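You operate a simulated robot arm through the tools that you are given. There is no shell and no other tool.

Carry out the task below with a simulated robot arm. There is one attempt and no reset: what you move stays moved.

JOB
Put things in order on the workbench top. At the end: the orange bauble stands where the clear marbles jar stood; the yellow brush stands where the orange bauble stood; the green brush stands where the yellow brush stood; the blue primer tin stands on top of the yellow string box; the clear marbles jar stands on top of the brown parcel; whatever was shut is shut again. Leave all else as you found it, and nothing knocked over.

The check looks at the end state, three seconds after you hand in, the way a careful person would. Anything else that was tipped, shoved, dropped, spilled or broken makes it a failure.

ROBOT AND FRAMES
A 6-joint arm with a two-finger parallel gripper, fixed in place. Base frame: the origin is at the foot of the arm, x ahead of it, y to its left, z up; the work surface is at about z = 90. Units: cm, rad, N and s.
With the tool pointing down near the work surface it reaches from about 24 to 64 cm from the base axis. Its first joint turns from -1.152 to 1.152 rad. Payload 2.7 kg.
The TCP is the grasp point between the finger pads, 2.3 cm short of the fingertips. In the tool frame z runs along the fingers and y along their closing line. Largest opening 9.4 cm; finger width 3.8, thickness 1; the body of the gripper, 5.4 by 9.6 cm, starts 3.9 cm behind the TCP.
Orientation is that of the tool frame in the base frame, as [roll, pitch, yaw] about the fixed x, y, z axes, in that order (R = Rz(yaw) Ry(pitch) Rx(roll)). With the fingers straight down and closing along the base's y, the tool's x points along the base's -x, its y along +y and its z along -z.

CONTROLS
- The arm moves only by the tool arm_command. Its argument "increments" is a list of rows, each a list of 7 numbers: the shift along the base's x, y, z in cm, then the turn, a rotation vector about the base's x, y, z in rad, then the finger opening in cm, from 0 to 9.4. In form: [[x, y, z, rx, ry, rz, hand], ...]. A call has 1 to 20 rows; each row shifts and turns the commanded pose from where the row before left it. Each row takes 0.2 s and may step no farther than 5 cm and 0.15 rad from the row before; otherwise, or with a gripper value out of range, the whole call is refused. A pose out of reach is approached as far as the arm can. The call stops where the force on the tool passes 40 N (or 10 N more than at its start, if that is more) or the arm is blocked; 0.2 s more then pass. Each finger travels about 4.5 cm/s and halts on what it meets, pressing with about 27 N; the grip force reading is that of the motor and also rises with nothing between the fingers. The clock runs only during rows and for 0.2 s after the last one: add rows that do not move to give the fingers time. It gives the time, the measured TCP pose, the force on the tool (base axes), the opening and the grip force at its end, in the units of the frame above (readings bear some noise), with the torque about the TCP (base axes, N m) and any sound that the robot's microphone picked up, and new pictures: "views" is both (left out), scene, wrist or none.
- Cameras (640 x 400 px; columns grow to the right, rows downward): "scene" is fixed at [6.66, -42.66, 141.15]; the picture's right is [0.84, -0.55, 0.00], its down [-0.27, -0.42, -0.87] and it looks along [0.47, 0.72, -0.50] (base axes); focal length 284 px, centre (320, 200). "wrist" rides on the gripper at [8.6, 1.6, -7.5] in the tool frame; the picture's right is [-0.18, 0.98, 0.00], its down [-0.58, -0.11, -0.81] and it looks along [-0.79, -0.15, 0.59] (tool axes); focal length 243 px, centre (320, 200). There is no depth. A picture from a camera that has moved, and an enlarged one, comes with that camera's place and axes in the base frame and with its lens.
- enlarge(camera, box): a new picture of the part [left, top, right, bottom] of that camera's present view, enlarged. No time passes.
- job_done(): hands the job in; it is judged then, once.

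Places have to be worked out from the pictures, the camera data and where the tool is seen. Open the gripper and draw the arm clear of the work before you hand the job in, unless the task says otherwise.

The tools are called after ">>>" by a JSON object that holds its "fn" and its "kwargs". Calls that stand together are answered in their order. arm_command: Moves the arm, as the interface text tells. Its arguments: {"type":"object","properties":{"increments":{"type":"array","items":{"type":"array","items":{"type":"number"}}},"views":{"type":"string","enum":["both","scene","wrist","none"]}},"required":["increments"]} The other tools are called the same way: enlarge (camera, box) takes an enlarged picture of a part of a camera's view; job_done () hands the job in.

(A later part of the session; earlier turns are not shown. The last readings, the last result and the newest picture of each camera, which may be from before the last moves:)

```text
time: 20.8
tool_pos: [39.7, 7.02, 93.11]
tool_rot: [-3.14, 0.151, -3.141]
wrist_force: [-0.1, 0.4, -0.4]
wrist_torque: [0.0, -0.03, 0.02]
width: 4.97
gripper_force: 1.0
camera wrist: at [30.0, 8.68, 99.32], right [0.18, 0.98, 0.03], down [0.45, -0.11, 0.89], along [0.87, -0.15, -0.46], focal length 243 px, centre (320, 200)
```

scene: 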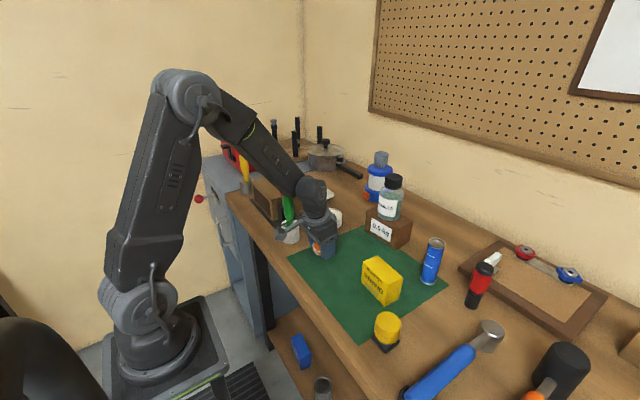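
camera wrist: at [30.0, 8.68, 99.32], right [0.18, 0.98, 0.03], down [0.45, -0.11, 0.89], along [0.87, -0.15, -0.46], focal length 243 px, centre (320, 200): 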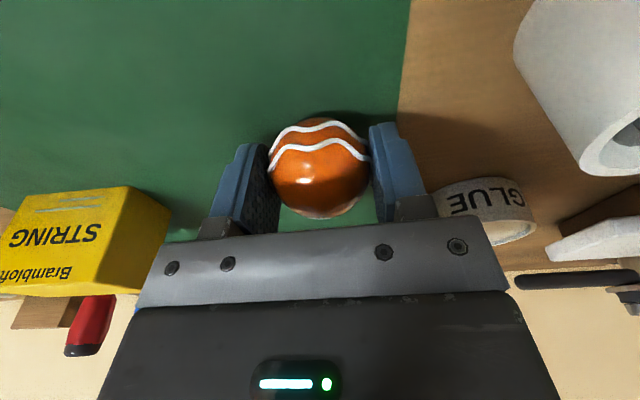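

Contact at 4.97 cm with light force – the grip force scales with commanded squeeze. I command 4.45 for a moderate grip and lift a little.

>>> {"fn": "arm_command", "kwargs": {"increments": [[0, 0, 0, 0, 0, 0, 4.6], [0, 0, 0, 0, 0, 0, 4.45], [0, 0, 0, 0, 0, 0, 4.45], [0, 0, 0.4, 0, 0, 0, 4.45], [0, 0, 0.6, 0, 0, 0, 4.45], [0, 0, 0, 0, 0, 0, 4.45]], "views": "both"}}

>>> {"fn": "enlarge", "kwargs": {"camera": "scene", "box": [280, 200, 376, 272]}}

```text
time: 22.2
tool_pos: [39.77, 7.06, 94.17]
tool_rot: [-3.14, 0.15, -3.141]
wrist_force: [0.4, -0.8, 0.8]
wrist_torque: [-0.04, 0.0, 0.01]
width: 4.83
gripper_force: 27.3
camera wrist: at [30.05, 8.73, 100.33], right [0.18, 0.98, 0.03], down [0.45, -0.11, 0.89], along [0.87, -0.15, -0.46], focal length 243 px, centre (320, 200)
```

scene: 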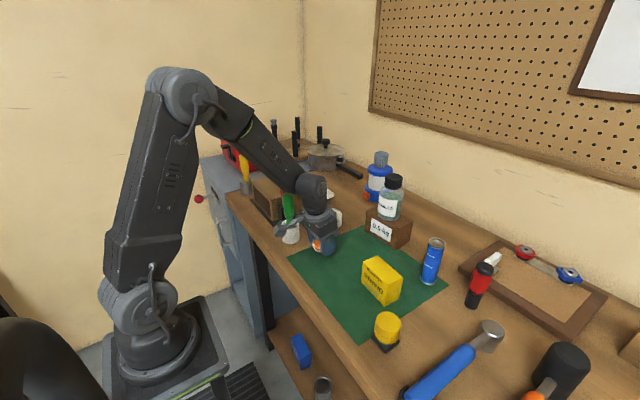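
wrist: 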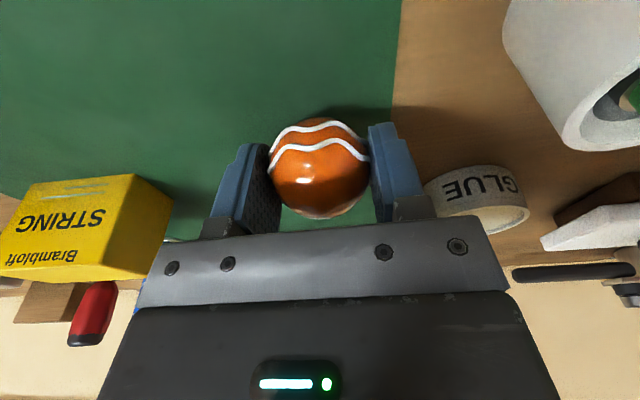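

```text
5.56 times, centred on (328, 236) of scene
camera zoom: at [6.66, -42.66, 141.15], right [0.84, -0.55, 0.0], down [-0.27, -0.42, -0.87], along [0.47, 0.72, -0.5], focal length 1577 px, centre (276, 0)
```

zoom: 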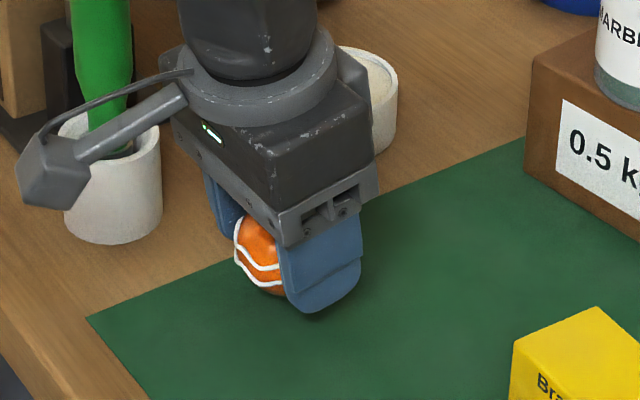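

The bauble is held and off the mat. I raise it, go around (x then y, clear of the jar on the parcel), toward the spot (60.45,18.95).

>>> {"fn": "arm_command", "kwargs": {"increments": [[0, 0, 3, 0, 0, 0, 4.45], [0, 0, 3.5, 0, 0, 0, 4.45], [1, 0, 3.5, 0, 0, 0, 4.45], [3.5, 1.5, 0, 0, 0, 0, 4.45], [3.5, 2.5, 0, 0, 0, 0, 4.45], [2.5, 3, 0, 0, 0, 0, 4.45], [1.5, 3, 0, 0, 0, 0, 4.45], [2, 1.9, -1.5, 0, 0, 0, 4.45], [2.5, 0, -2.5, 0, 0, 0, 4.45], [2.3, 0, -2.2, 0, 0, 0, 4.45], [1.88, 0, -1.0, 0, 0, 0, 4.45], [0, 0, 0, 0, 0, 0, 4.45]], "views": "both"}}

>>> {"fn": "enlarge", "kwargs": {"camera": "scene", "box": [300, 140, 420, 230]}}

```text
time: 24.8
tool_pos: [60.27, 18.74, 96.89]
tool_rot: [-3.14, 0.151, -3.141]
wrist_force: [-0.6, 0.2, -0.1]
wrist_torque: [0.0, 0.01, 0.01]
width: 4.88
gripper_force: 26.3
camera wrist: at [50.48, 20.43, 103.17], right [0.18, 0.98, 0.03], down [0.45, -0.11, 0.89], along [0.87, -0.15, -0.46], focal length 243 px, centre (320, 200)
```

scene: 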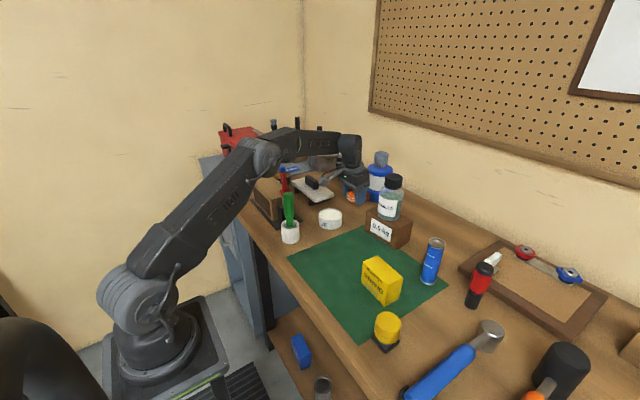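
wrist: 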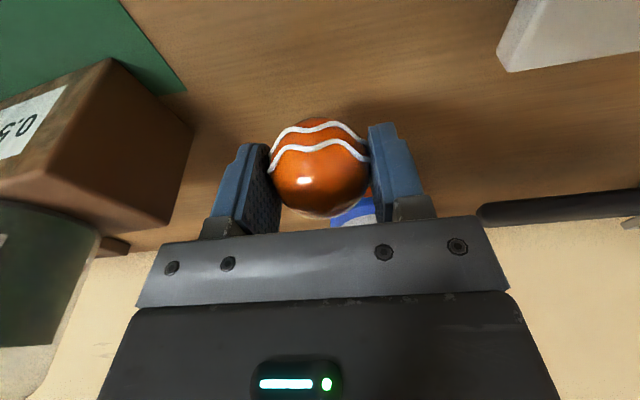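

```text
4.44 times, centred on (360, 185) of scene
camera zoom: at [6.66, -42.66, 141.15], right [0.84, -0.55, 0.0], down [-0.27, -0.42, -0.87], along [0.47, 0.72, -0.5], focal length 1262 px, centre (142, 267)
```

zoom: 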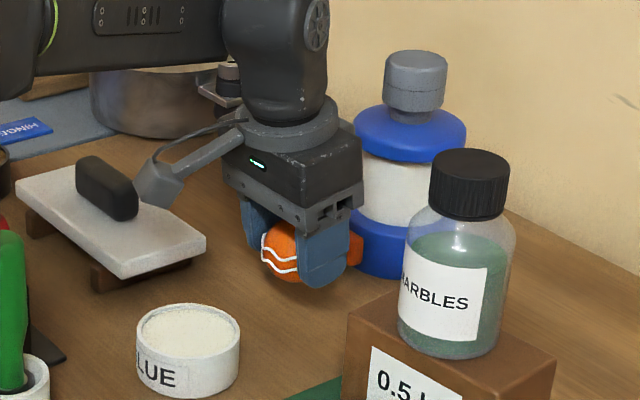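

Over the spot with no reach problem. I correct slightly and lower to just above the surface.

>>> {"fn": "arm_command", "kwargs": {"increments": [[0.1, 0.2, -1.2, 0, 0, 0, 4.45], [0, 0, -1.2, 0, 0, 0, 4.45], [0, 0, -0.8, 0, 0, 0, 4.45], [0, 0, -0.3, 0, 0, 0, 4.45], [0, 0, 0, 0, 0, 0, 4.45]], "views": "scene"}}

>>> {"fn": "enlarge", "kwargs": {"camera": "scene", "box": [320, 165, 380, 215]}}

```text
time: 26.0
tool_pos: [60.64, 19.19, 93.35]
tool_rot: [-3.14, 0.153, -3.141]
wrist_force: [-0.1, 0.8, -0.2]
wrist_torque: [-0.01, -0.01, -0.01]
width: 4.86
gripper_force: 26.5
```

scene: 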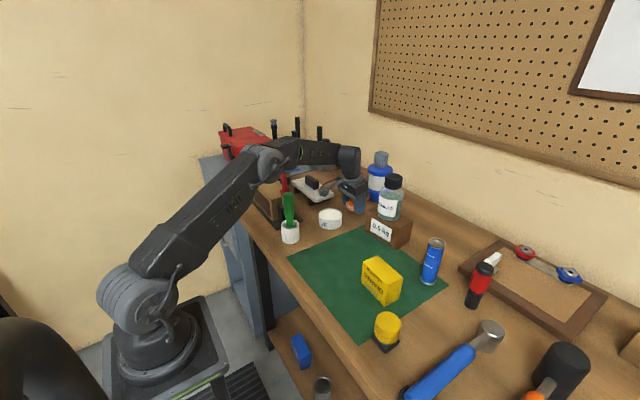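

```text
8.00 times, centred on (350, 190) of scene
camera zoom: at [6.66, -42.66, 141.15], right [0.84, -0.55, 0.0], down [-0.27, -0.42, -0.87], along [0.47, 0.72, -0.5], focal length 2271 px, centre (80, 280)
```

zoom: 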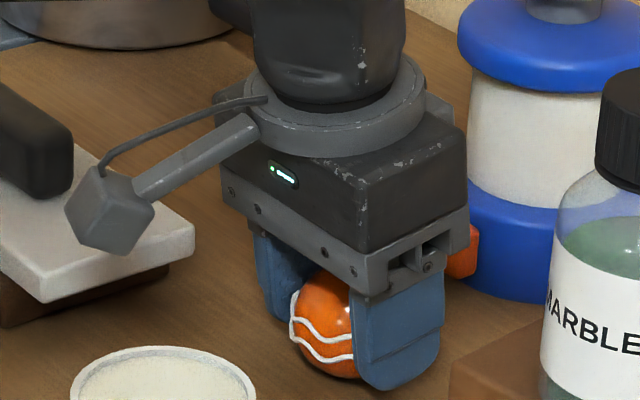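

Very near the surface. I lower in 0.1–0.2 cm steps, watching force.

>>> {"fn": "arm_command", "kwargs": {"increments": [[0, 0, -0.15, 0, 0, 0, 4.45], [0, 0, -0.1, 0, 0, 0, 4.45], [0, 0, 0, 0, 0, 0, 4.45]], "views": "none"}}

```text
time: 26.8
tool_pos: [60.55, 19.22, 92.82]
tool_rot: [-3.14, 0.152, 3.141]
wrist_force: [0.0, 0.1, -0.3]
wrist_torque: [0.01, -0.02, -0.02]
width: 4.86
gripper_force: 27.5
```

No contact yet; this is the same height as on the mat. I go on in 0.1 steps.

>>> {"fn": "arm_command", "kwargs": {"increments": [[0, 0, -0.1, 0, 0, 0, 4.45], [0, 0, -0.1, 0, 0, 0, 4.45], [0, 0, 0, 0, 0, 0, 4.45]], "views": "none"}}

```text
time: 27.6
tool_pos: [60.68, 18.97, 93.2]
tool_rot: [-3.14, 0.154, 3.141]
wrist_force: [-3.6, -0.1, 9.4]
wrist_torque: [-0.03, 0.07, 0.01]
width: 4.87
gripper_force: 26.8
```

Contact (≈9 N). I ease up 0.1 cm and open slowly so the bauble doesn't roll.

>>> {"fn": "arm_command", "kwargs": {"increments": [[0, 0, 0.1, 0, 0, 0, 4.45], [0, 0, 0, 0, 0, 0, 4.7], [0, 0, 0, 0, 0, 0, 4.8], [0, 0, 0, 0, 0, 0, 4.85], [0, 0, 0, 0, 0, 0, 4.9], [0, 0, 0, 0, 0, 0, 4.95], [0, 0, 0, 0, 0, 0, 5.0], [0, 0, 0, 0, 0, 0, 5.1], [0, 0, 0, 0, 0, 0, 5.2], [0, 0, 0, 0, 0, 0, 5.3], [0, 0, 0, 0, 0, 0, 5.3]], "views": "both"}}

>>> {"fn": "enlarge", "kwargs": {"camera": "scene", "box": [320, 165, 380, 215]}}

```text
time: 30.0
tool_pos: [60.5, 19.12, 93.03]
tool_rot: [-3.14, 0.152, -3.14]
wrist_force: [0.6, -1.0, 0.4]
wrist_torque: [0.03, 0.0, -0.02]
width: 5.31
gripper_force: 0.0
camera wrist: at [50.75, 20.81, 99.26], right [0.18, 0.98, 0.03], down [0.45, -0.11, 0.89], along [0.87, -0.15, -0.46], focal length 243 px, centre (320, 200)
```

scene: 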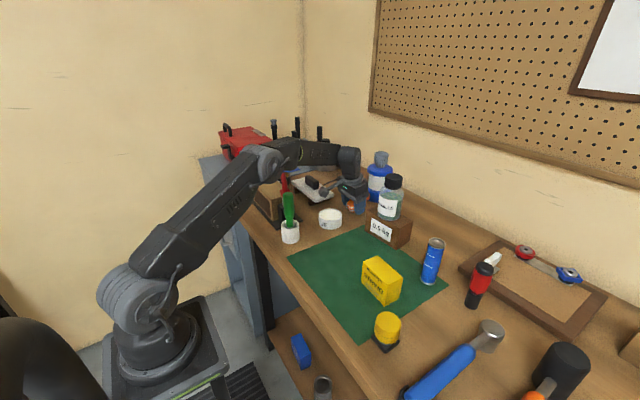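
wrist: 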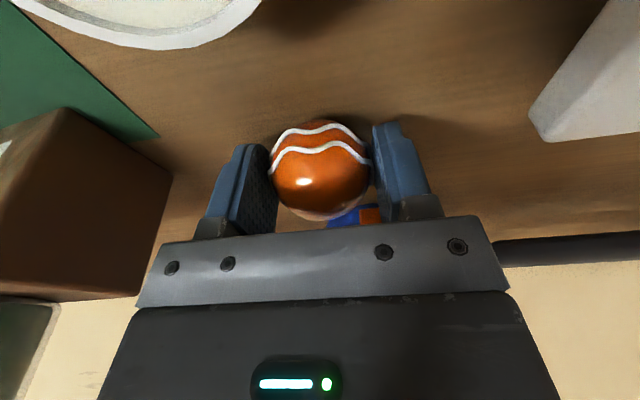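

```text
8.00 times, centred on (350, 190) of scene
camera zoom: at [6.66, -42.66, 141.15], right [0.84, -0.55, 0.0], down [-0.27, -0.42, -0.87], along [0.47, 0.72, -0.5], focal length 2271 px, centre (80, 280)
```

zoom: 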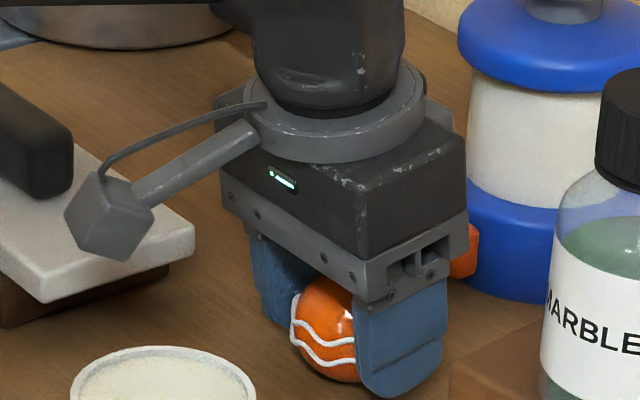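

Fingers are free at 5.3 cm and the bauble hasn't moved. I open a bit more and wait to see whether it rolls.

>>> {"fn": "arm_command", "kwargs": {"increments": [[0, 0, 0, 0, 0, 0, 5.6], [0, 0, 0, 0, 0, 0, 6], [0, 0, 0, 0, 0, 0, 6.5], [0, 0, 0, 0, 0, 0, 7], [0, 0, 0, 0, 0, 0, 7], [0, 0, 0, 0, 0, 0, 7]], "views": "wrist"}}

```text
time: 31.4
tool_pos: [60.63, 19.18, 93.0]
tool_rot: [-3.14, 0.151, -3.14]
wrist_force: [0.0, 0.3, -0.7]
wrist_torque: [-0.02, 0.03, -0.01]
width: 6.99
gripper_force: 0.0
camera wrist: at [50.75, 20.81, 99.26], right [0.18, 0.98, 0.03], down [0.45, -0.11, 0.89], along [0.87, -0.15, -0.46], focal length 243 px, centre (320, 200)
```

wrist: 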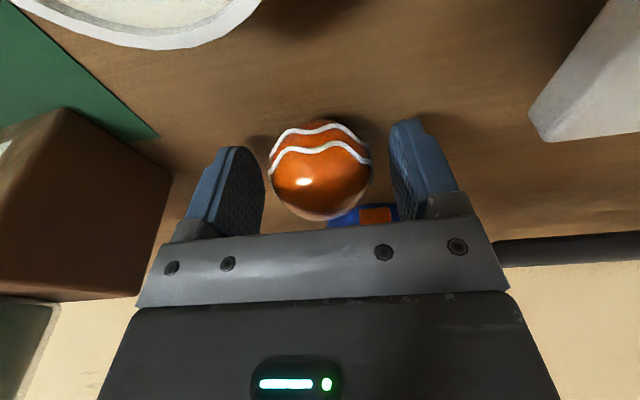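

The bauble stays put. I withdraw upward, then swing around to a viewpoint toward the yellow brush, turning the tool with the arm's bearing.

>>> {"fn": "arm_command", "kwargs": {"increments": [[-0.3, 0, 2, 0, 0, 0, 7], [-0.4, 0, 2.8, 0, 0, 0, 7], [-1.5, 0, 4, 0, 0, 0, 7.5], [-3, 0, 4, 0, 0.05, 0, 9.0], [-3, 0, 4, 0, 0.05, 0, 9.4], [-2.4, 0, 4, 0, 0.05, 0, 9.4], [-2.75, 2.9, 1, 0, 0, 0.12, 9.4], [-2.75, 2.9, 1, 0, 0, 0.12, 9.4], [-2.75, 2.9, 0.5, 0, 0, 0.12, 9.4], [-2.75, 2.9, 0.5, 0, 0, 0.12, 9.4], [-2.75, 2.9, 0.5, 0, 0, 0.12, 9.4], [-2.75, 2.9, 0.5, 0, 0, 0.12, 9.4], [-2.75, 2.9, 0.5, 0, 0, 0.12, 9.4], [-2.75, 2.9, 0.5, 0, 0, 0.12, 9.4], [0, 0, 0, 0, 0, 0, 9.4]], "views": "both"}}

>>> {"fn": "enlarge", "kwargs": {"camera": "scene", "box": [280, 130, 440, 260]}}

>>> {"fn": "enlarge", "kwargs": {"camera": "wrist", "box": [160, 0, 480, 200]}}

```text
time: 34.6
tool_pos: [27.88, 42.15, 118.85]
tool_rot: [-3.14, 0.002, -2.18]
wrist_force: [-0.7, -0.4, 0.3]
wrist_torque: [0.01, -0.03, 0.01]
width: 9.39
gripper_force: 0.1
camera wrist: at [21.49, 36.06, 126.43], right [-0.7, 0.71, 0.0], down [0.42, 0.41, 0.81], along [0.58, 0.57, -0.59], focal length 243 px, centre (320, 200)
```

scene: 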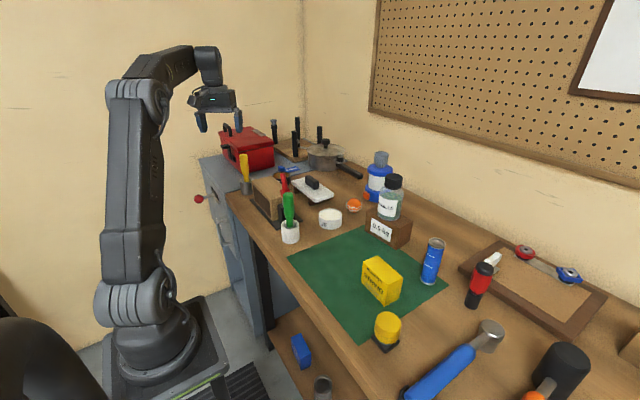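
wrist: 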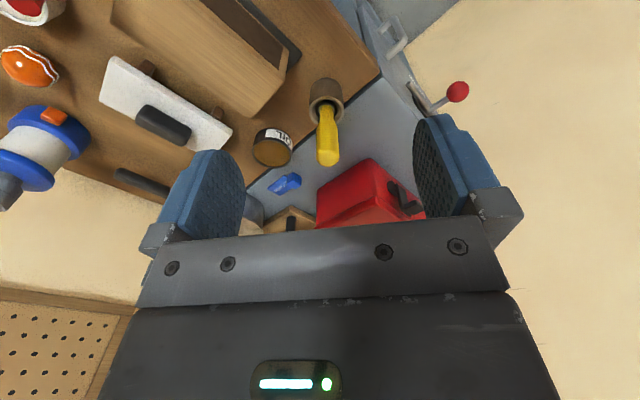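

```text
3.08 times, centred on (360, 195) of scene
camera zoom: at [6.66, -42.65, 141.15], right [0.84, -0.55, 0.0], down [-0.27, -0.42, -0.87], along [0.47, 0.72, -0.5], focal length 874 px, centre (197, 215)
```

zoom: 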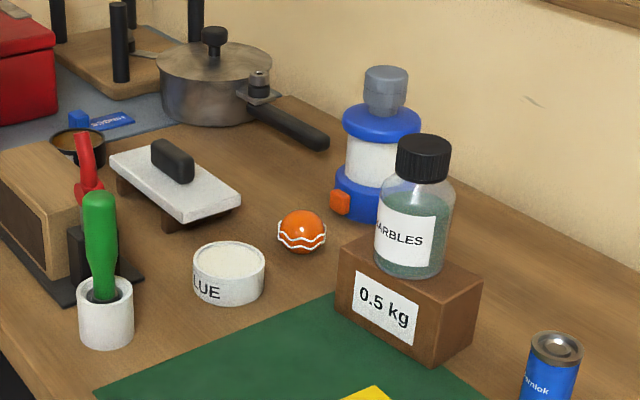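

```text
2.00 times, centred on (320, 100) of wrist
camera zoom: at [21.49, 36.06, 126.43], right [-0.7, 0.71, 0.0], down [0.42, 0.41, 0.81], along [0.58, 0.57, -0.59], focal length 485 px, centre (320, 400)
```

zoom: 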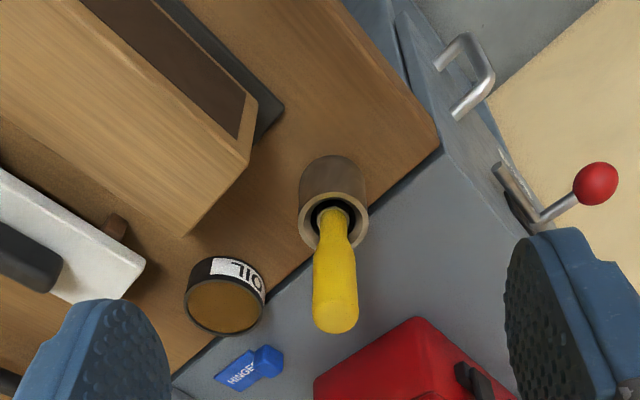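

The bauble stands well at the jar's old spot. Yellow brush: axis ≈(35.75,51.4), pot rim z≈95, handle top z≈105.3; nearest neighbour (wood block) is ≥7 cm away. I tilt 0.3 rad outward in the radial plane and go to a standoff along the approach axis.

>>> {"fn": "arm_command", "kwargs": {"increments": [[1.5, 1.7, -1.8, 0.082, -0.057, 0, 9.4], [1.5, 1.7, -1.8, 0.082, -0.057, 0, 9.4], [1.5, 1.7, -1.8, 0.082, -0.057, 0, 9.4], [1.77, 1.85, -1.95, 0, 0, 0, 9.4], [0, 0, 0, 0, 0, 0, 9.4]], "views": "both"}}

>>> {"fn": "enlarge", "kwargs": {"camera": "wrist", "box": [240, 0, 400, 200]}}

```text
time: 35.8
tool_pos: [34.38, 49.28, 111.34]
tool_rot: [3.141, 0.302, -2.182]
wrist_force: [-0.1, 0.2, 0.5]
wrist_torque: [0.01, 0.0, 0.0]
width: 9.42
gripper_force: 0.0
camera wrist: at [26.94, 41.64, 116.02], right [-0.7, 0.71, 0.05], down [0.27, 0.2, 0.94], along [0.66, 0.68, -0.33], focal length 243 px, centre (320, 200)
```

scene: 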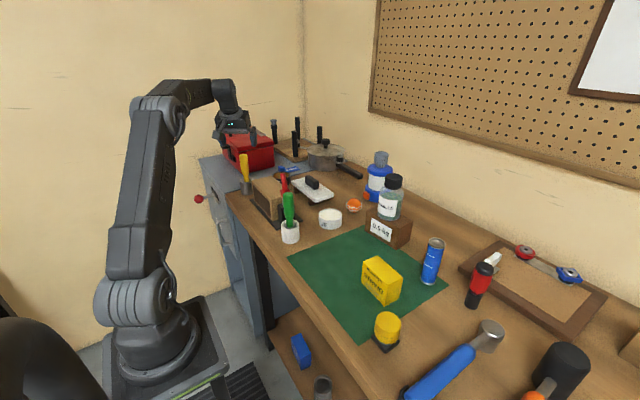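
wrist: 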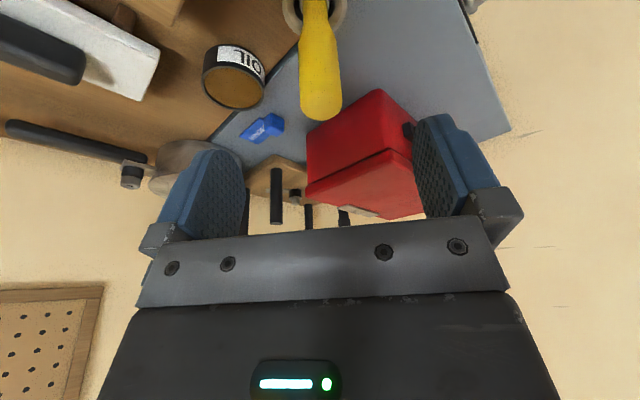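

```text
2.00 times, centred on (320, 100) of wrist
camera zoom: at [26.94, 41.64, 116.02], right [-0.7, 0.71, 0.05], down [0.27, 0.2, 0.94], along [0.66, 0.68, -0.33], focal length 485 px, centre (320, 400)
```

zoom: 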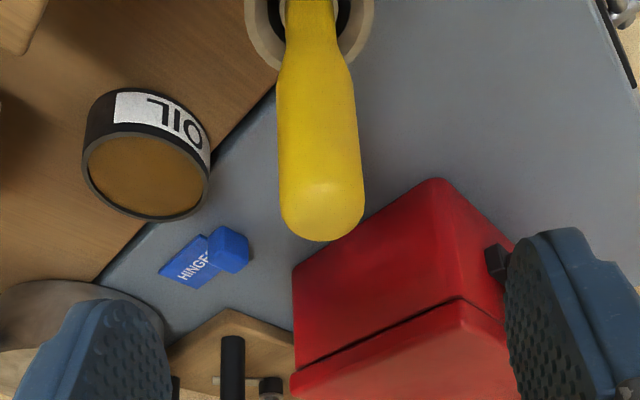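

The handle is laterally centred between the fingers. I descend along the approach axis to z≈102.5 and look before closing.

>>> {"fn": "arm_command", "kwargs": {"increments": [[0.4, 0.6, -2.5, 0, 0, 0, 9.4], [0.4, 0.6, -2.5, 0, 0, 0, 9.4], [0.3, 0.5, -2.0, 0, 0, 0, 9.4], [0.22, 0.37, -1.2, 0, 0, 0, 9.4], [0, 0, -0.6, 0, 0, 0, 9.4], [0, 0, 0, 0, 0, 0, 9.4]], "views": "both"}}

>>> {"fn": "enlarge", "kwargs": {"camera": "scene", "box": [200, 100, 296, 210]}}

```text
time: 37.2
tool_pos: [35.64, 51.38, 102.63]
tool_rot: [-3.14, 0.302, -2.181]
wrist_force: [-0.3, 0.1, 0.2]
wrist_torque: [0.01, -0.01, -0.02]
width: 9.41
gripper_force: 0.0
camera wrist: at [28.18, 43.84, 107.31], right [-0.7, 0.71, 0.05], down [0.27, 0.2, 0.94], along [0.66, 0.68, -0.33], focal length 243 px, centre (320, 200)
```

scene: 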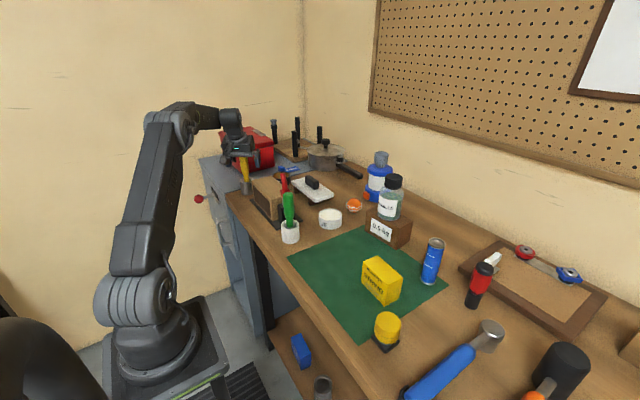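
wrist: 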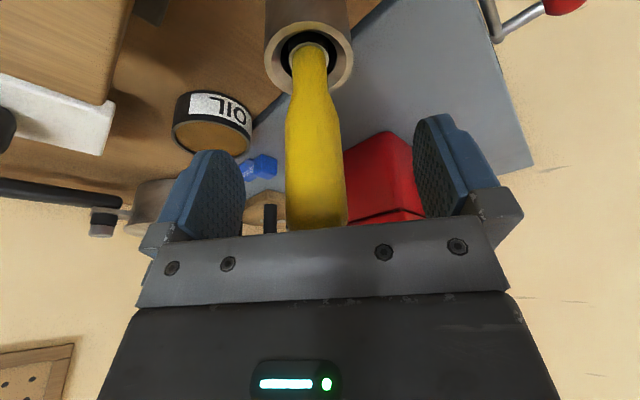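

```text
3.64 times, centred on (248, 155) of scene
camera zoom: at [6.66, -42.66, 141.15], right [0.84, -0.55, 0.0], down [-0.27, -0.42, -0.87], along [0.47, 0.72, -0.5], focal length 1032 px, centre (582, 364)
```

zoom: 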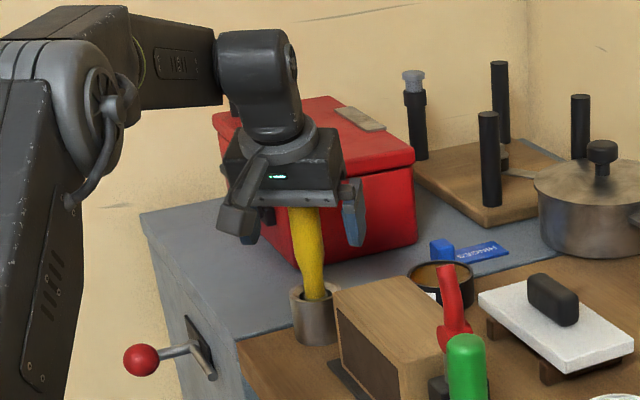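

Handle is between the pads with room below the palm. I close on it and then lift 1 cm to learn whether the pot comes along.

>>> {"fn": "arm_command", "kwargs": {"increments": [[0, 0, 0, 0, 0, 0, 7], [0, 0, 0, 0, 0, 0, 5], [0, 0, 0, 0, 0, 0, 3.5], [0, 0, 0, 0, 0, 0, 2.8], [0, 0, 0, 0, 0, 0, 1.8], [0, 0, 0, 0, 0, 0, 1.5], [0, 0, 0, 0, 0, 0, 1.5], [0, 0, 0, 0, 0, 0, 1.5]], "views": "both"}}

>>> {"fn": "enlarge", "kwargs": {"camera": "wrist", "box": [220, 0, 420, 250]}}

```text
time: 39.0
tool_pos: [35.66, 51.41, 102.7]
tool_rot: [3.14, 0.303, -2.182]
wrist_force: [0.4, 0.4, 0.0]
wrist_torque: [-0.06, -0.07, 0.0]
width: 2.7
gripper_force: 27.1
camera wrist: at [28.18, 43.83, 107.33], right [-0.7, 0.71, 0.05], down [0.27, 0.2, 0.94], along [0.66, 0.68, -0.33], focal length 243 px, centre (320, 200)
```

scene: 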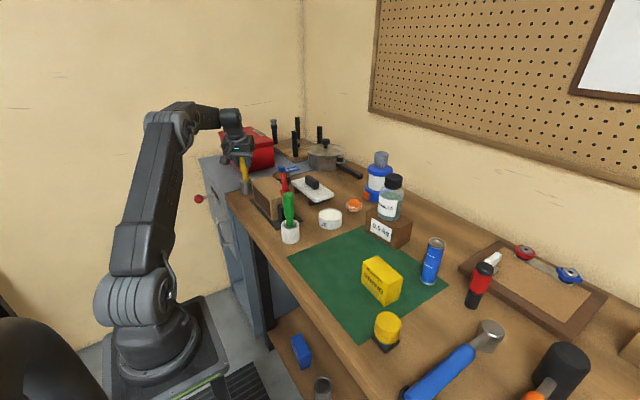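
wrist: 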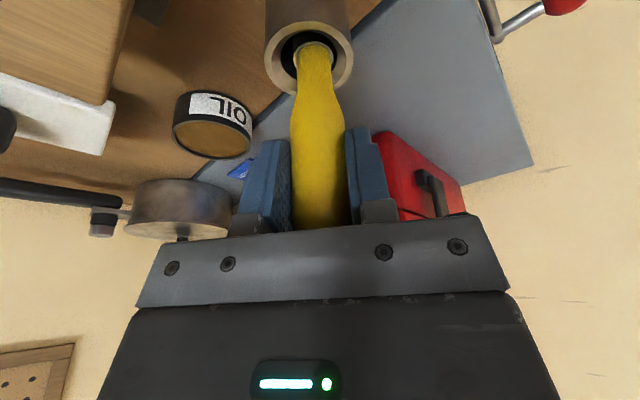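

```text
1.60 times, centred on (320, 125) of wrist
camera zoom: at [28.18, 43.83, 107.33], right [-0.7, 0.71, 0.05], down [0.27, 0.2, 0.94], along [0.66, 0.68, -0.33], focal length 388 px, centre (320, 320)
```

zoom: 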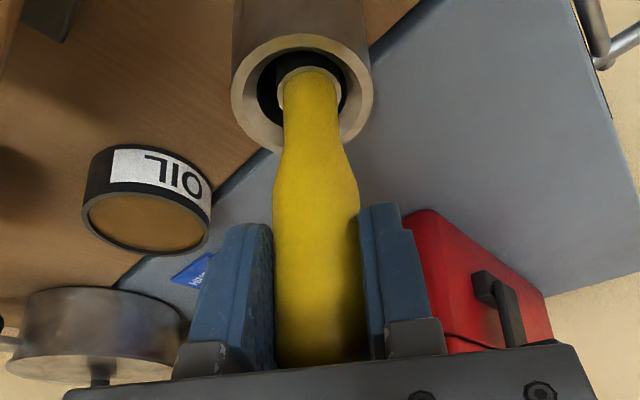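

Gripped at 2.70 cm. I lift 1 cm and check the pot.

>>> {"fn": "arm_command", "kwargs": {"increments": [[0, 0, 0.5, 0, 0, 0, 1.5], [0, 0, 0.5, 0, 0, 0, 1.5], [0, 0, 0.5, 0, 0, 0, 1.5], [0, 0, 0, 0, 0, 0, 1.5]], "views": "both"}}

>>> {"fn": "enlarge", "kwargs": {"camera": "wrist", "box": [220, 0, 420, 250]}}

>>> {"fn": "enlarge", "kwargs": {"camera": "scene", "box": [210, 130, 290, 210]}}

```text
time: 40.0
tool_pos: [35.51, 51.52, 104.12]
tool_rot: [-3.141, 0.302, -2.182]
wrist_force: [-0.1, -0.2, -0.2]
wrist_torque: [-0.02, 0.04, -0.01]
width: 2.63
gripper_force: 27.1
camera wrist: at [28.14, 43.84, 108.86], right [-0.7, 0.71, 0.05], down [0.27, 0.2, 0.94], along [0.66, 0.68, -0.33], focal length 243 px, centre (320, 200)
```

scene: 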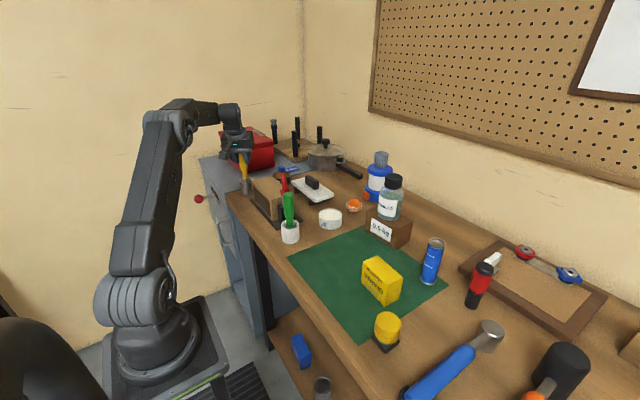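
wrist: 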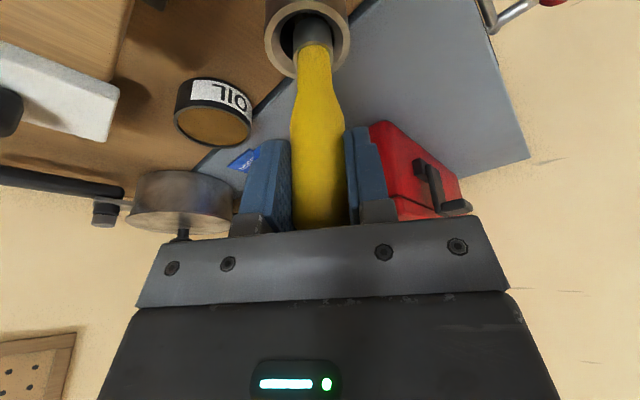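

```text
1.60 times, centred on (320, 125) of wrist
camera zoom: at [28.14, 43.84, 108.86], right [-0.7, 0.71, 0.05], down [0.27, 0.2, 0.94], along [0.66, 0.68, -0.33], focal length 388 px, centre (320, 320)
```

zoom: 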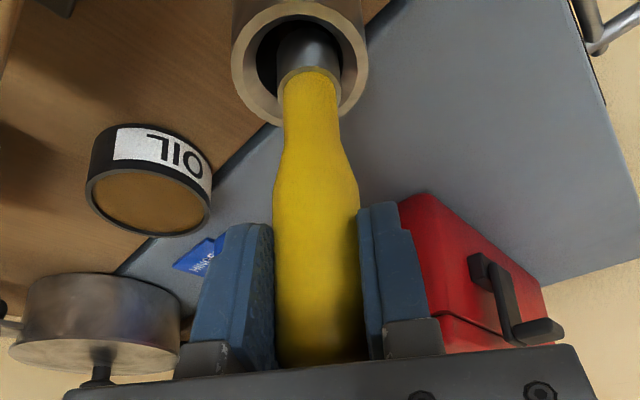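

```text
5.00 times, centred on (250, 170) of scene
camera zoom: at [6.66, -42.66, 141.15], right [0.84, -0.55, 0.0], down [-0.27, -0.42, -0.87], along [0.47, 0.72, -0.5], focal length 1419 px, centre (670, 350)
```

zoom: 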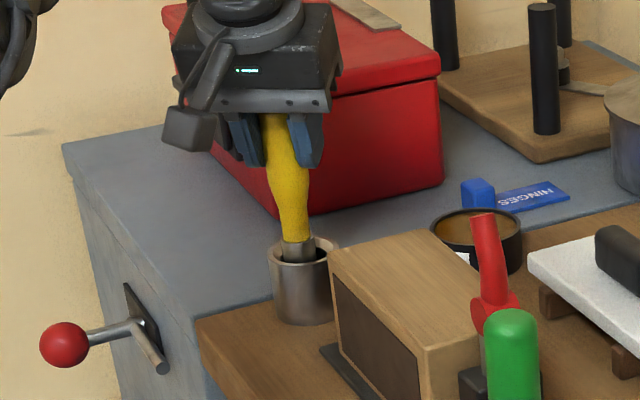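

Informative: the brush is separate and slides out of its steel pot (a metal ferrule is showing). I keep raising it straight up, slowly, to see its lower end before deciding how it must stand.

>>> {"fn": "arm_command", "kwargs": {"increments": [[0, 0, 0.8, 0, 0, 0, 1.5], [0, 0, 0.8, 0, 0, 0, 1.5], [0, 0, 0.8, 0, 0, 0, 1.5], [0, 0, 0.8, 0, 0, 0, 1.5], [0, 0, 0, 0, 0, 0, 1.5]], "views": "both"}}

>>> {"fn": "enlarge", "kwargs": {"camera": "wrist", "box": [220, 0, 420, 250]}}

>>> {"fn": "enlarge", "kwargs": {"camera": "scene", "box": [220, 135, 284, 210]}}

```text
time: 41.2
tool_pos: [35.57, 51.39, 107.33]
tool_rot: [-3.141, 0.301, -2.181]
wrist_force: [-0.9, 1.0, -0.9]
wrist_torque: [-0.02, -0.04, 0.01]
width: 2.61
gripper_force: 27.1
camera wrist: at [28.14, 43.78, 112.05], right [-0.7, 0.71, 0.05], down [0.27, 0.2, 0.94], along [0.66, 0.68, -0.33], focal length 243 px, centre (320, 200)
```

scene: 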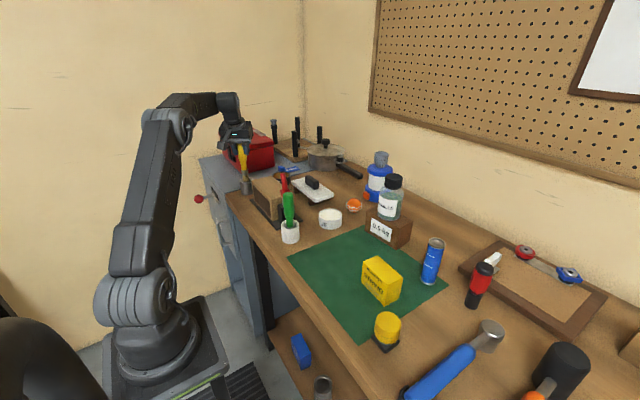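
wrist: 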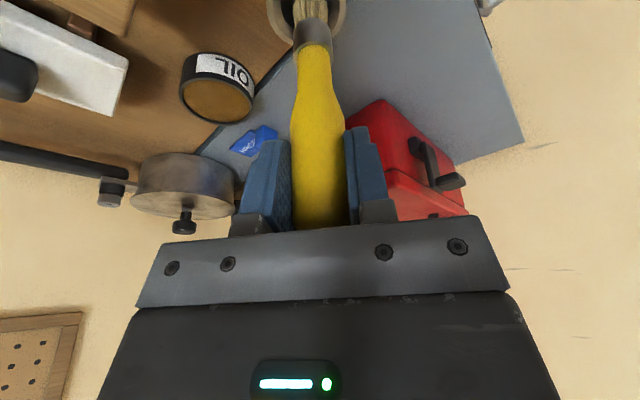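

```text
1.60 times, centred on (320, 125) of wrist
camera zoom: at [28.14, 43.78, 112.05], right [-0.7, 0.71, 0.05], down [0.27, 0.2, 0.94], along [0.66, 0.68, -0.33], focal length 388 px, centre (320, 320)
```

zoom: 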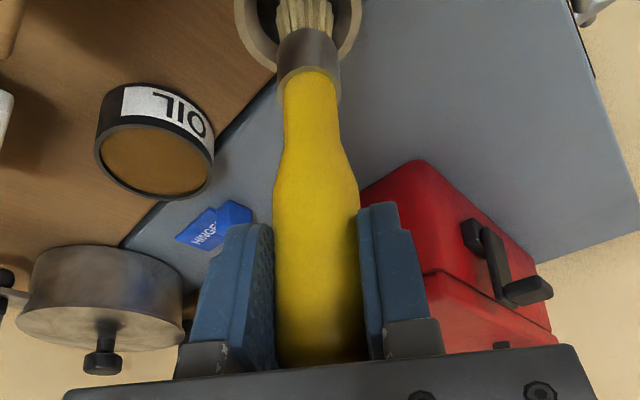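

```text
5.33 times, centred on (252, 172) of scene
camera zoom: at [6.66, -42.66, 141.15], right [0.84, -0.55, 0.0], down [-0.27, -0.42, -0.87], along [0.47, 0.72, -0.5], focal length 1514 px, centre (683, 347)
```

zoom: 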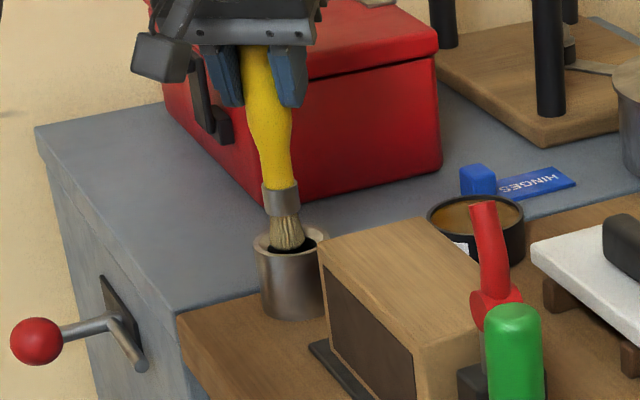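

The brush has loose bristles in a steel pot, and it stood freely and vertically in there, so it's the brush itself (not the pot) that is named in the job. I raise it fully clear while drawing inward and inspect the bristle end.

>>> {"fn": "arm_command", "kwargs": {"increments": [[0, 0, 0.8, 0, 0, 0, 1.5], [-0.1, -0.15, 1.0, 0, 0, 0, 1.5], [-0.2, -0.3, 1.0, 0, 0, 0, 1.5], [-0.3, -0.4, 1.0, 0, 0, 0, 1.5], [0, 0, 0, 0, 0, 0, 1.5]], "views": "both"}}

>>> {"fn": "enlarge", "kwargs": {"camera": "scene", "box": [220, 125, 284, 200]}}

>>> {"fn": "enlarge", "kwargs": {"camera": "wrist", "box": [220, 0, 420, 250]}}

```text
time: 42.4
tool_pos: [34.93, 50.55, 111.29]
tool_rot: [-3.141, 0.302, -2.182]
wrist_force: [-0.3, -0.3, -0.8]
wrist_torque: [0.01, 0.01, 0.01]
width: 2.62
gripper_force: 27.3
camera wrist: at [27.51, 42.89, 115.94], right [-0.7, 0.71, 0.05], down [0.27, 0.2, 0.94], along [0.66, 0.68, -0.33], focal length 243 px, centre (320, 200)
```

scene: 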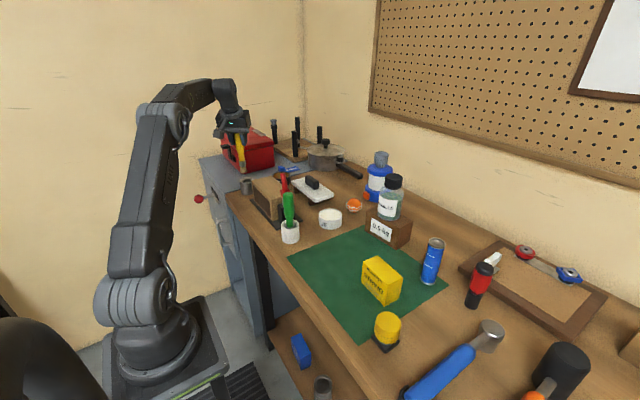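
wrist: 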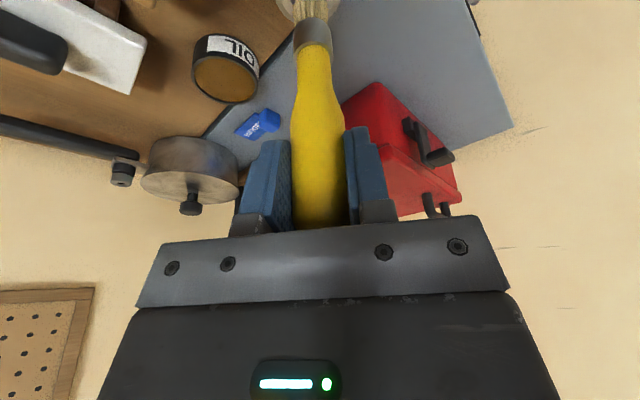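

```text
5.33 times, centred on (252, 162) of scene
camera zoom: at [6.66, -42.66, 141.15], right [0.84, -0.55, 0.0], down [-0.27, -0.42, -0.87], along [0.47, 0.72, -0.5], focal length 1514 px, centre (683, 400)
```

zoom: 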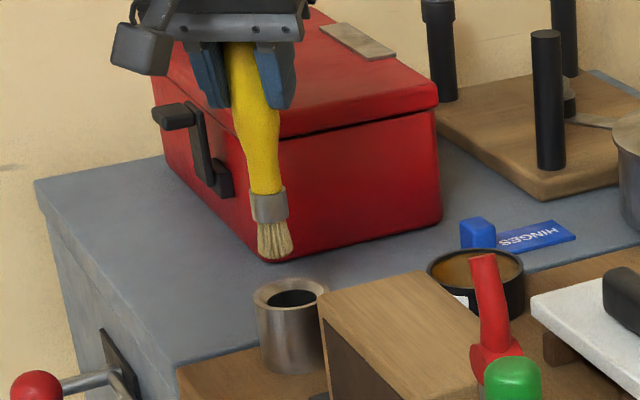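

```text
1.60 times, centred on (320, 125) of wrist
camera zoom: at [27.51, 42.89, 115.94], right [-0.7, 0.71, 0.05], down [0.27, 0.2, 0.94], along [0.66, 0.68, -0.33], focal length 388 px, centre (320, 320)
```

zoom: 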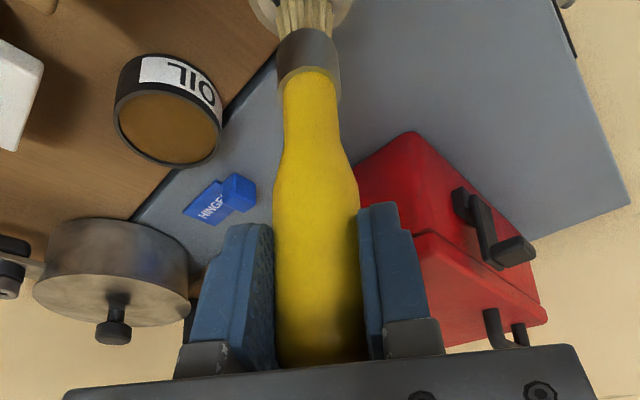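

The brush is clear of its pot (which stands undisturbed); its bristle end is flat, ~2.4 cm wide, 12.5 cm below the TCP. I'll carry it upright, high over everything, to the bauble's old spot, rotating only about vertical, and test whether it stands on its own.

>>> {"fn": "arm_command", "kwargs": {"increments": [[-1.5, -2.2, 2.7, 0, 0, 0, 1.5], [-1.9, -2.75, 2.7, 0, 0, 0, 1.5], [-1.9, -2.75, 2.7, 0, 0, 0, 1.5], [-1.9, -2.75, 2.6, 0, 0, 0, 1.5], [0, 0, 0, 0, 0, 0, 1.5]], "views": "scene"}}

```text
time: 43.6
tool_pos: [27.55, 40.06, 121.83]
tool_rot: [3.141, 0.301, -2.182]
wrist_force: [-0.5, -0.3, -1.2]
wrist_torque: [0.0, 0.01, 0.02]
width: 2.63
gripper_force: 27.0
```

scene: 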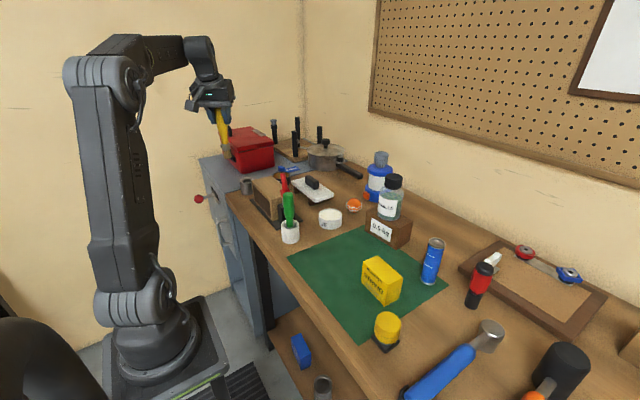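

Carry at z≈122 across to above the bauble's old place, turning the yaw back with the arm.

>>> {"fn": "arm_command", "kwargs": {"increments": [[1.367, -3.66, 0, 0, 0, -0.087, 1.5], [1.367, -3.66, 0, 0, 0, -0.087, 1.5], [1.367, -3.66, 0, 0, 0, -0.087, 1.5], [1.367, -3.66, 0, 0, 0, -0.087, 1.5], [1.367, -3.66, 0, 0, 0, -0.087, 1.5], [1.367, -3.66, 0, 0, 0, -0.087, 1.5], [1.367, -3.66, 0, 0, 0, -0.087, 1.5], [1.367, -3.66, 0, 0, 0, -0.087, 1.5], [1.367, -3.66, 0, 0, 0, -0.087, 1.5], [0, 0, 0, 0, 0, 0, 1.5], [0, 0, 0, 0, 0, 0, 1.5]], "views": "both"}}

>>> {"fn": "enlarge", "kwargs": {"camera": "scene", "box": [250, 70, 410, 260]}}

```text
time: 46.0
tool_pos: [40.13, 7.15, 121.86]
tool_rot: [3.141, 0.303, -2.963]
wrist_force: [-0.3, 0.0, -0.4]
wrist_torque: [0.05, 0.0, 0.01]
width: 2.6
gripper_force: 27.1
camera wrist: at [29.35, 7.05, 126.53], right [0.0, 1.0, 0.05], down [0.33, -0.05, 0.94], along [0.94, 0.02, -0.33], focal length 243 px, centre (320, 200)
```

scene: 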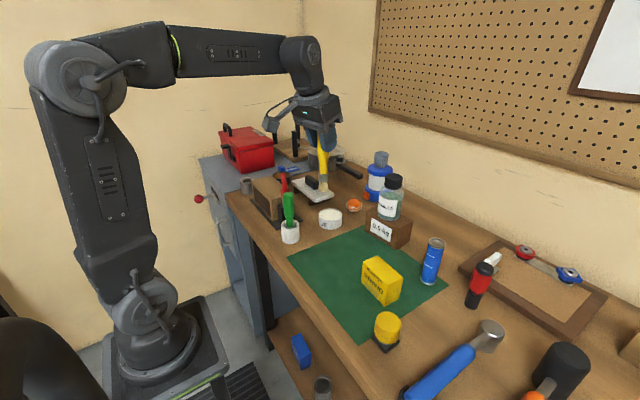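
wrist: 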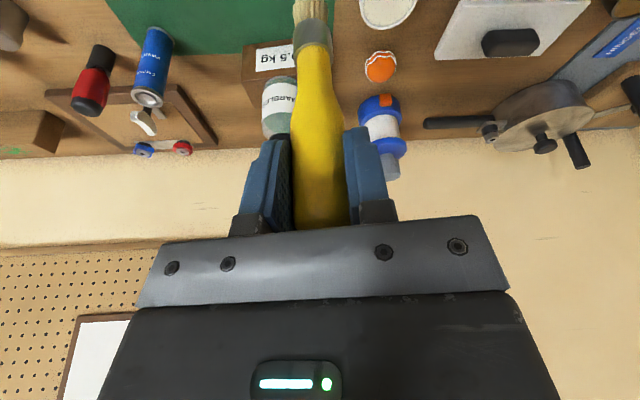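

```text
2.11 times, centred on (330, 165) of scene
camera zoom: at [6.66, -42.66, 141.15], right [0.84, -0.55, 0.0], down [-0.27, -0.42, -0.87], along [0.47, 0.72, -0.5], focal length 598 px, centre (299, 274)
```

zoom: 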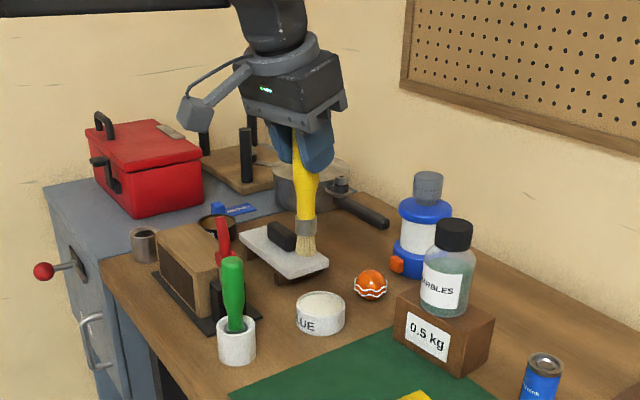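

I check the brush's verticality closely in both views before lowering.

>>> {"fn": "enlarge", "kwargs": {"camera": "scene", "box": [295, 125, 359, 205]}}

>>> {"fn": "enlarge", "kwargs": {"camera": "wrist", "box": [240, 0, 400, 240]}}

```text
5.00 times, centred on (327, 165) of scene
camera zoom: at [6.66, -42.66, 141.15], right [0.84, -0.55, 0.0], down [-0.27, -0.42, -0.87], along [0.47, 0.72, -0.5], focal length 1419 px, centre (285, 375)
```

zoom: 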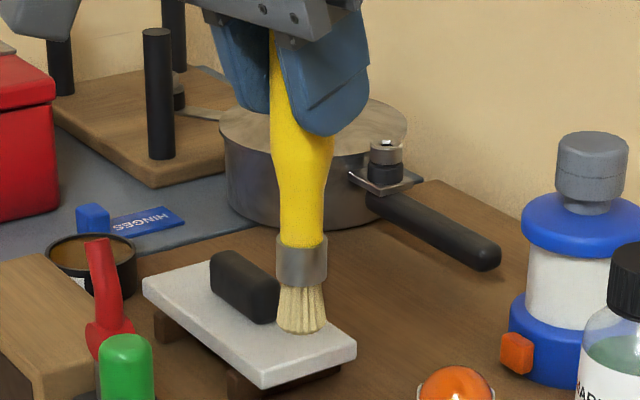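

```text
1.67 times, centred on (320, 120) of wrist
camera zoom: at [29.35, 7.05, 126.53], right [0.0, 1.0, 0.05], down [0.33, -0.05, 0.94], along [0.94, 0.02, -0.33], focal length 404 px, centre (320, 333)
```

zoom: 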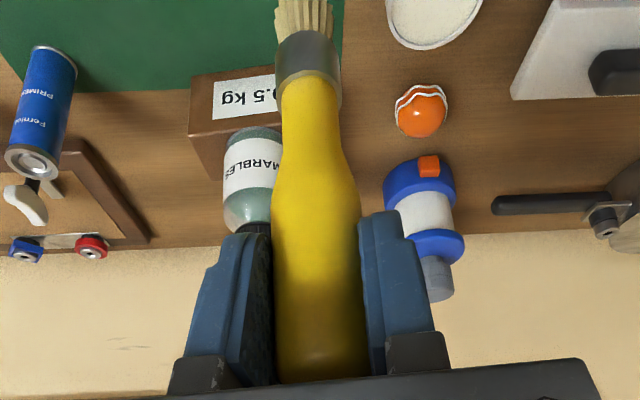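

The brush hangs vertical within about 1°. I lower it over the mat at (39.85,7.1).

>>> {"fn": "arm_command", "kwargs": {"increments": [[-0.1, 0, -3.5, 0, 0, 0, 1.5], [-0.1, 0, -3.5, 0, 0, 0, 1.5], [0, 0, -3.5, 0, 0, 0, 1.5], [0, 0, -3.0, 0, 0, 0, 1.5], [0, 0, -2.0, 0, 0, 0, 1.5], [0, 0, -1.3, 0, 0, 0, 1.5], [0, 0, 0, 0, 0, 0, 1.5]], "views": "both"}}

>>> {"fn": "enlarge", "kwargs": {"camera": "scene", "box": [280, 170, 376, 262]}}

```text
time: 47.6
tool_pos: [39.99, 7.07, 104.97]
tool_rot: [3.141, 0.302, -2.964]
wrist_force: [-0.8, -0.1, -0.3]
wrist_torque: [0.0, 0.0, 0.03]
width: 2.62
gripper_force: 26.9
camera wrist: at [29.18, 7.02, 109.72], right [0.0, 1.0, 0.05], down [0.33, -0.05, 0.94], along [0.94, 0.02, -0.33], focal length 243 px, centre (320, 200)
```

scene: 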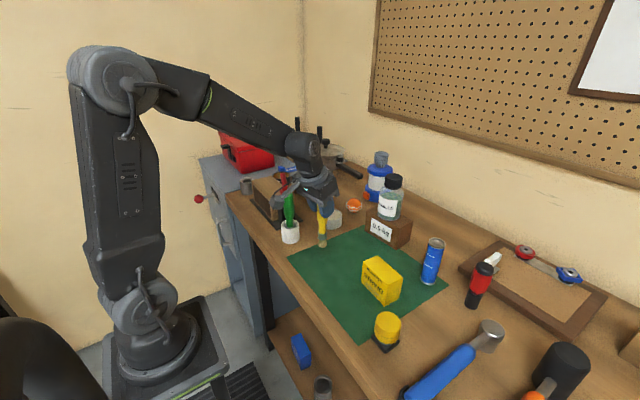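
wrist: 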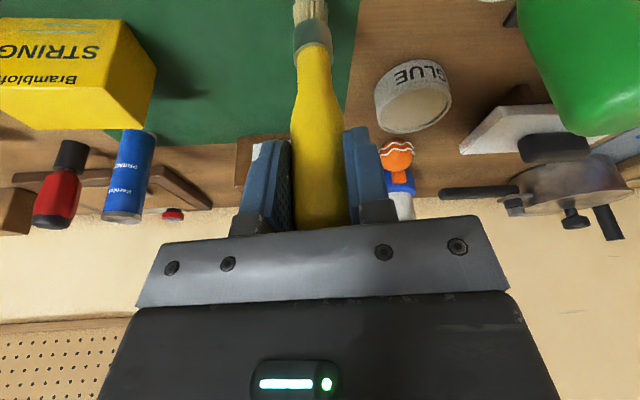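

```text
4.35 times, centred on (328, 216) of scene
camera zoom: at [6.66, -42.66, 141.15], right [0.84, -0.55, 0.0], down [-0.27, -0.42, -0.87], along [0.47, 0.72, -0.5], focal length 1234 px, centre (285, 130)
```

zoom: 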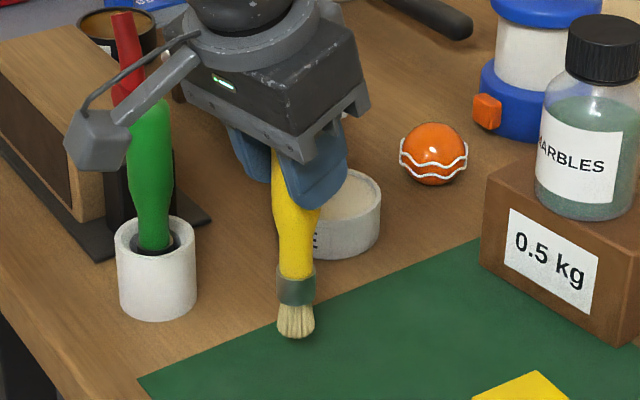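

About 2 cm above the mat. Lower gently toward contact.

>>> {"fn": "arm_command", "kwargs": {"increments": [[0, 0, -0.8, 0, 0, 0, 1.5], [0, 0, -0.5, 0, 0, 0, 1.5], [0, 0, -0.3, 0, 0, 0, 1.5], [0, 0, -0.2, 0, 0, 0, 1.5], [0, 0, 0, 0, 0, 0, 1.5]], "views": "none"}}

```text
time: 48.8
tool_pos: [39.88, 7.23, 103.25]
tool_rot: [3.141, 0.303, -2.964]
wrist_force: [-0.7, 0.4, 0.7]
wrist_torque: [0.01, -0.01, -0.06]
width: 2.64
gripper_force: 26.8
```

Still free. Continue in 0.15 cm steps.

>>> {"fn": "arm_command", "kwargs": {"increments": [[0, 0, -0.15, 0, 0, 0, 1.5], [0, 0, -0.15, 0, 0, 0, 1.5], [0, 0, 0, 0, 0, 0, 1.5]], "views": "none"}}

```text
time: 49.6
tool_pos: [39.89, 7.07, 102.95]
tool_rot: [-3.141, 0.301, -2.963]
wrist_force: [0.3, 0.3, -0.6]
wrist_torque: [-0.01, 0.02, 0.01]
width: 2.63
gripper_force: 27.7
```

>>> {"fn": "arm_command", "kwargs": {"increments": [[0, 0, -0.15, 0, 0, 0, 1.5], [0, 0, -0.1, 0, 0, 0, 1.5], [0, 0, 0, 0, 0, 0, 1.5]], "views": "scene"}}

>>> {"fn": "enlarge", "kwargs": {"camera": "scene", "box": [295, 200, 351, 262]}}

```text
time: 50.4
tool_pos: [40.01, 7.11, 102.69]
tool_rot: [3.141, 0.301, -2.965]
wrist_force: [-0.2, -0.3, -0.5]
wrist_torque: [0.03, -0.04, 0.0]
width: 2.63
gripper_force: 26.6
```

scene: 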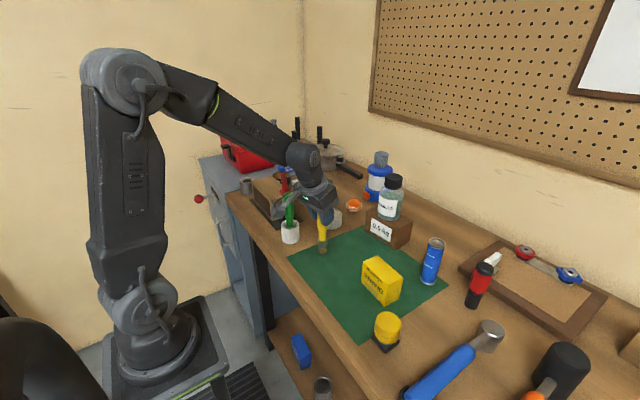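

```text
6.45 times, centred on (323, 231) of scene
camera zoom: at [6.66, -42.66, 141.15], right [0.84, -0.55, 0.0], down [-0.27, -0.42, -0.87], along [0.47, 0.72, -0.5], focal length 1832 px, centre (301, 0)
```

zoom: 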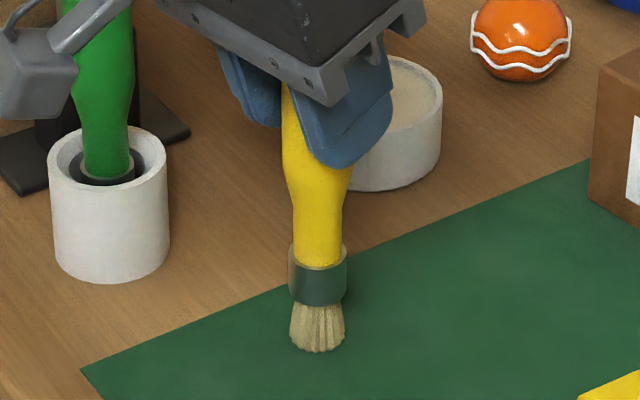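

The bristles look essentially at the mat; I continue in 0.1 steps until the force shows.

>>> {"fn": "arm_command", "kwargs": {"increments": [[0, 0, -0.1, 0, 0, 0, 1.5], [0, 0, -0.1, 0, 0, 0, 1.5], [0, 0, 0, 0, 0, 0, 1.5]], "views": "none"}}

```text
time: 51.2
tool_pos: [40.1, 7.1, 102.71]
tool_rot: [3.141, 0.304, -2.964]
wrist_force: [-4.0, -0.6, 15.2]
wrist_torque: [-0.03, 0.39, 0.01]
width: 2.6
gripper_force: 26.8
```

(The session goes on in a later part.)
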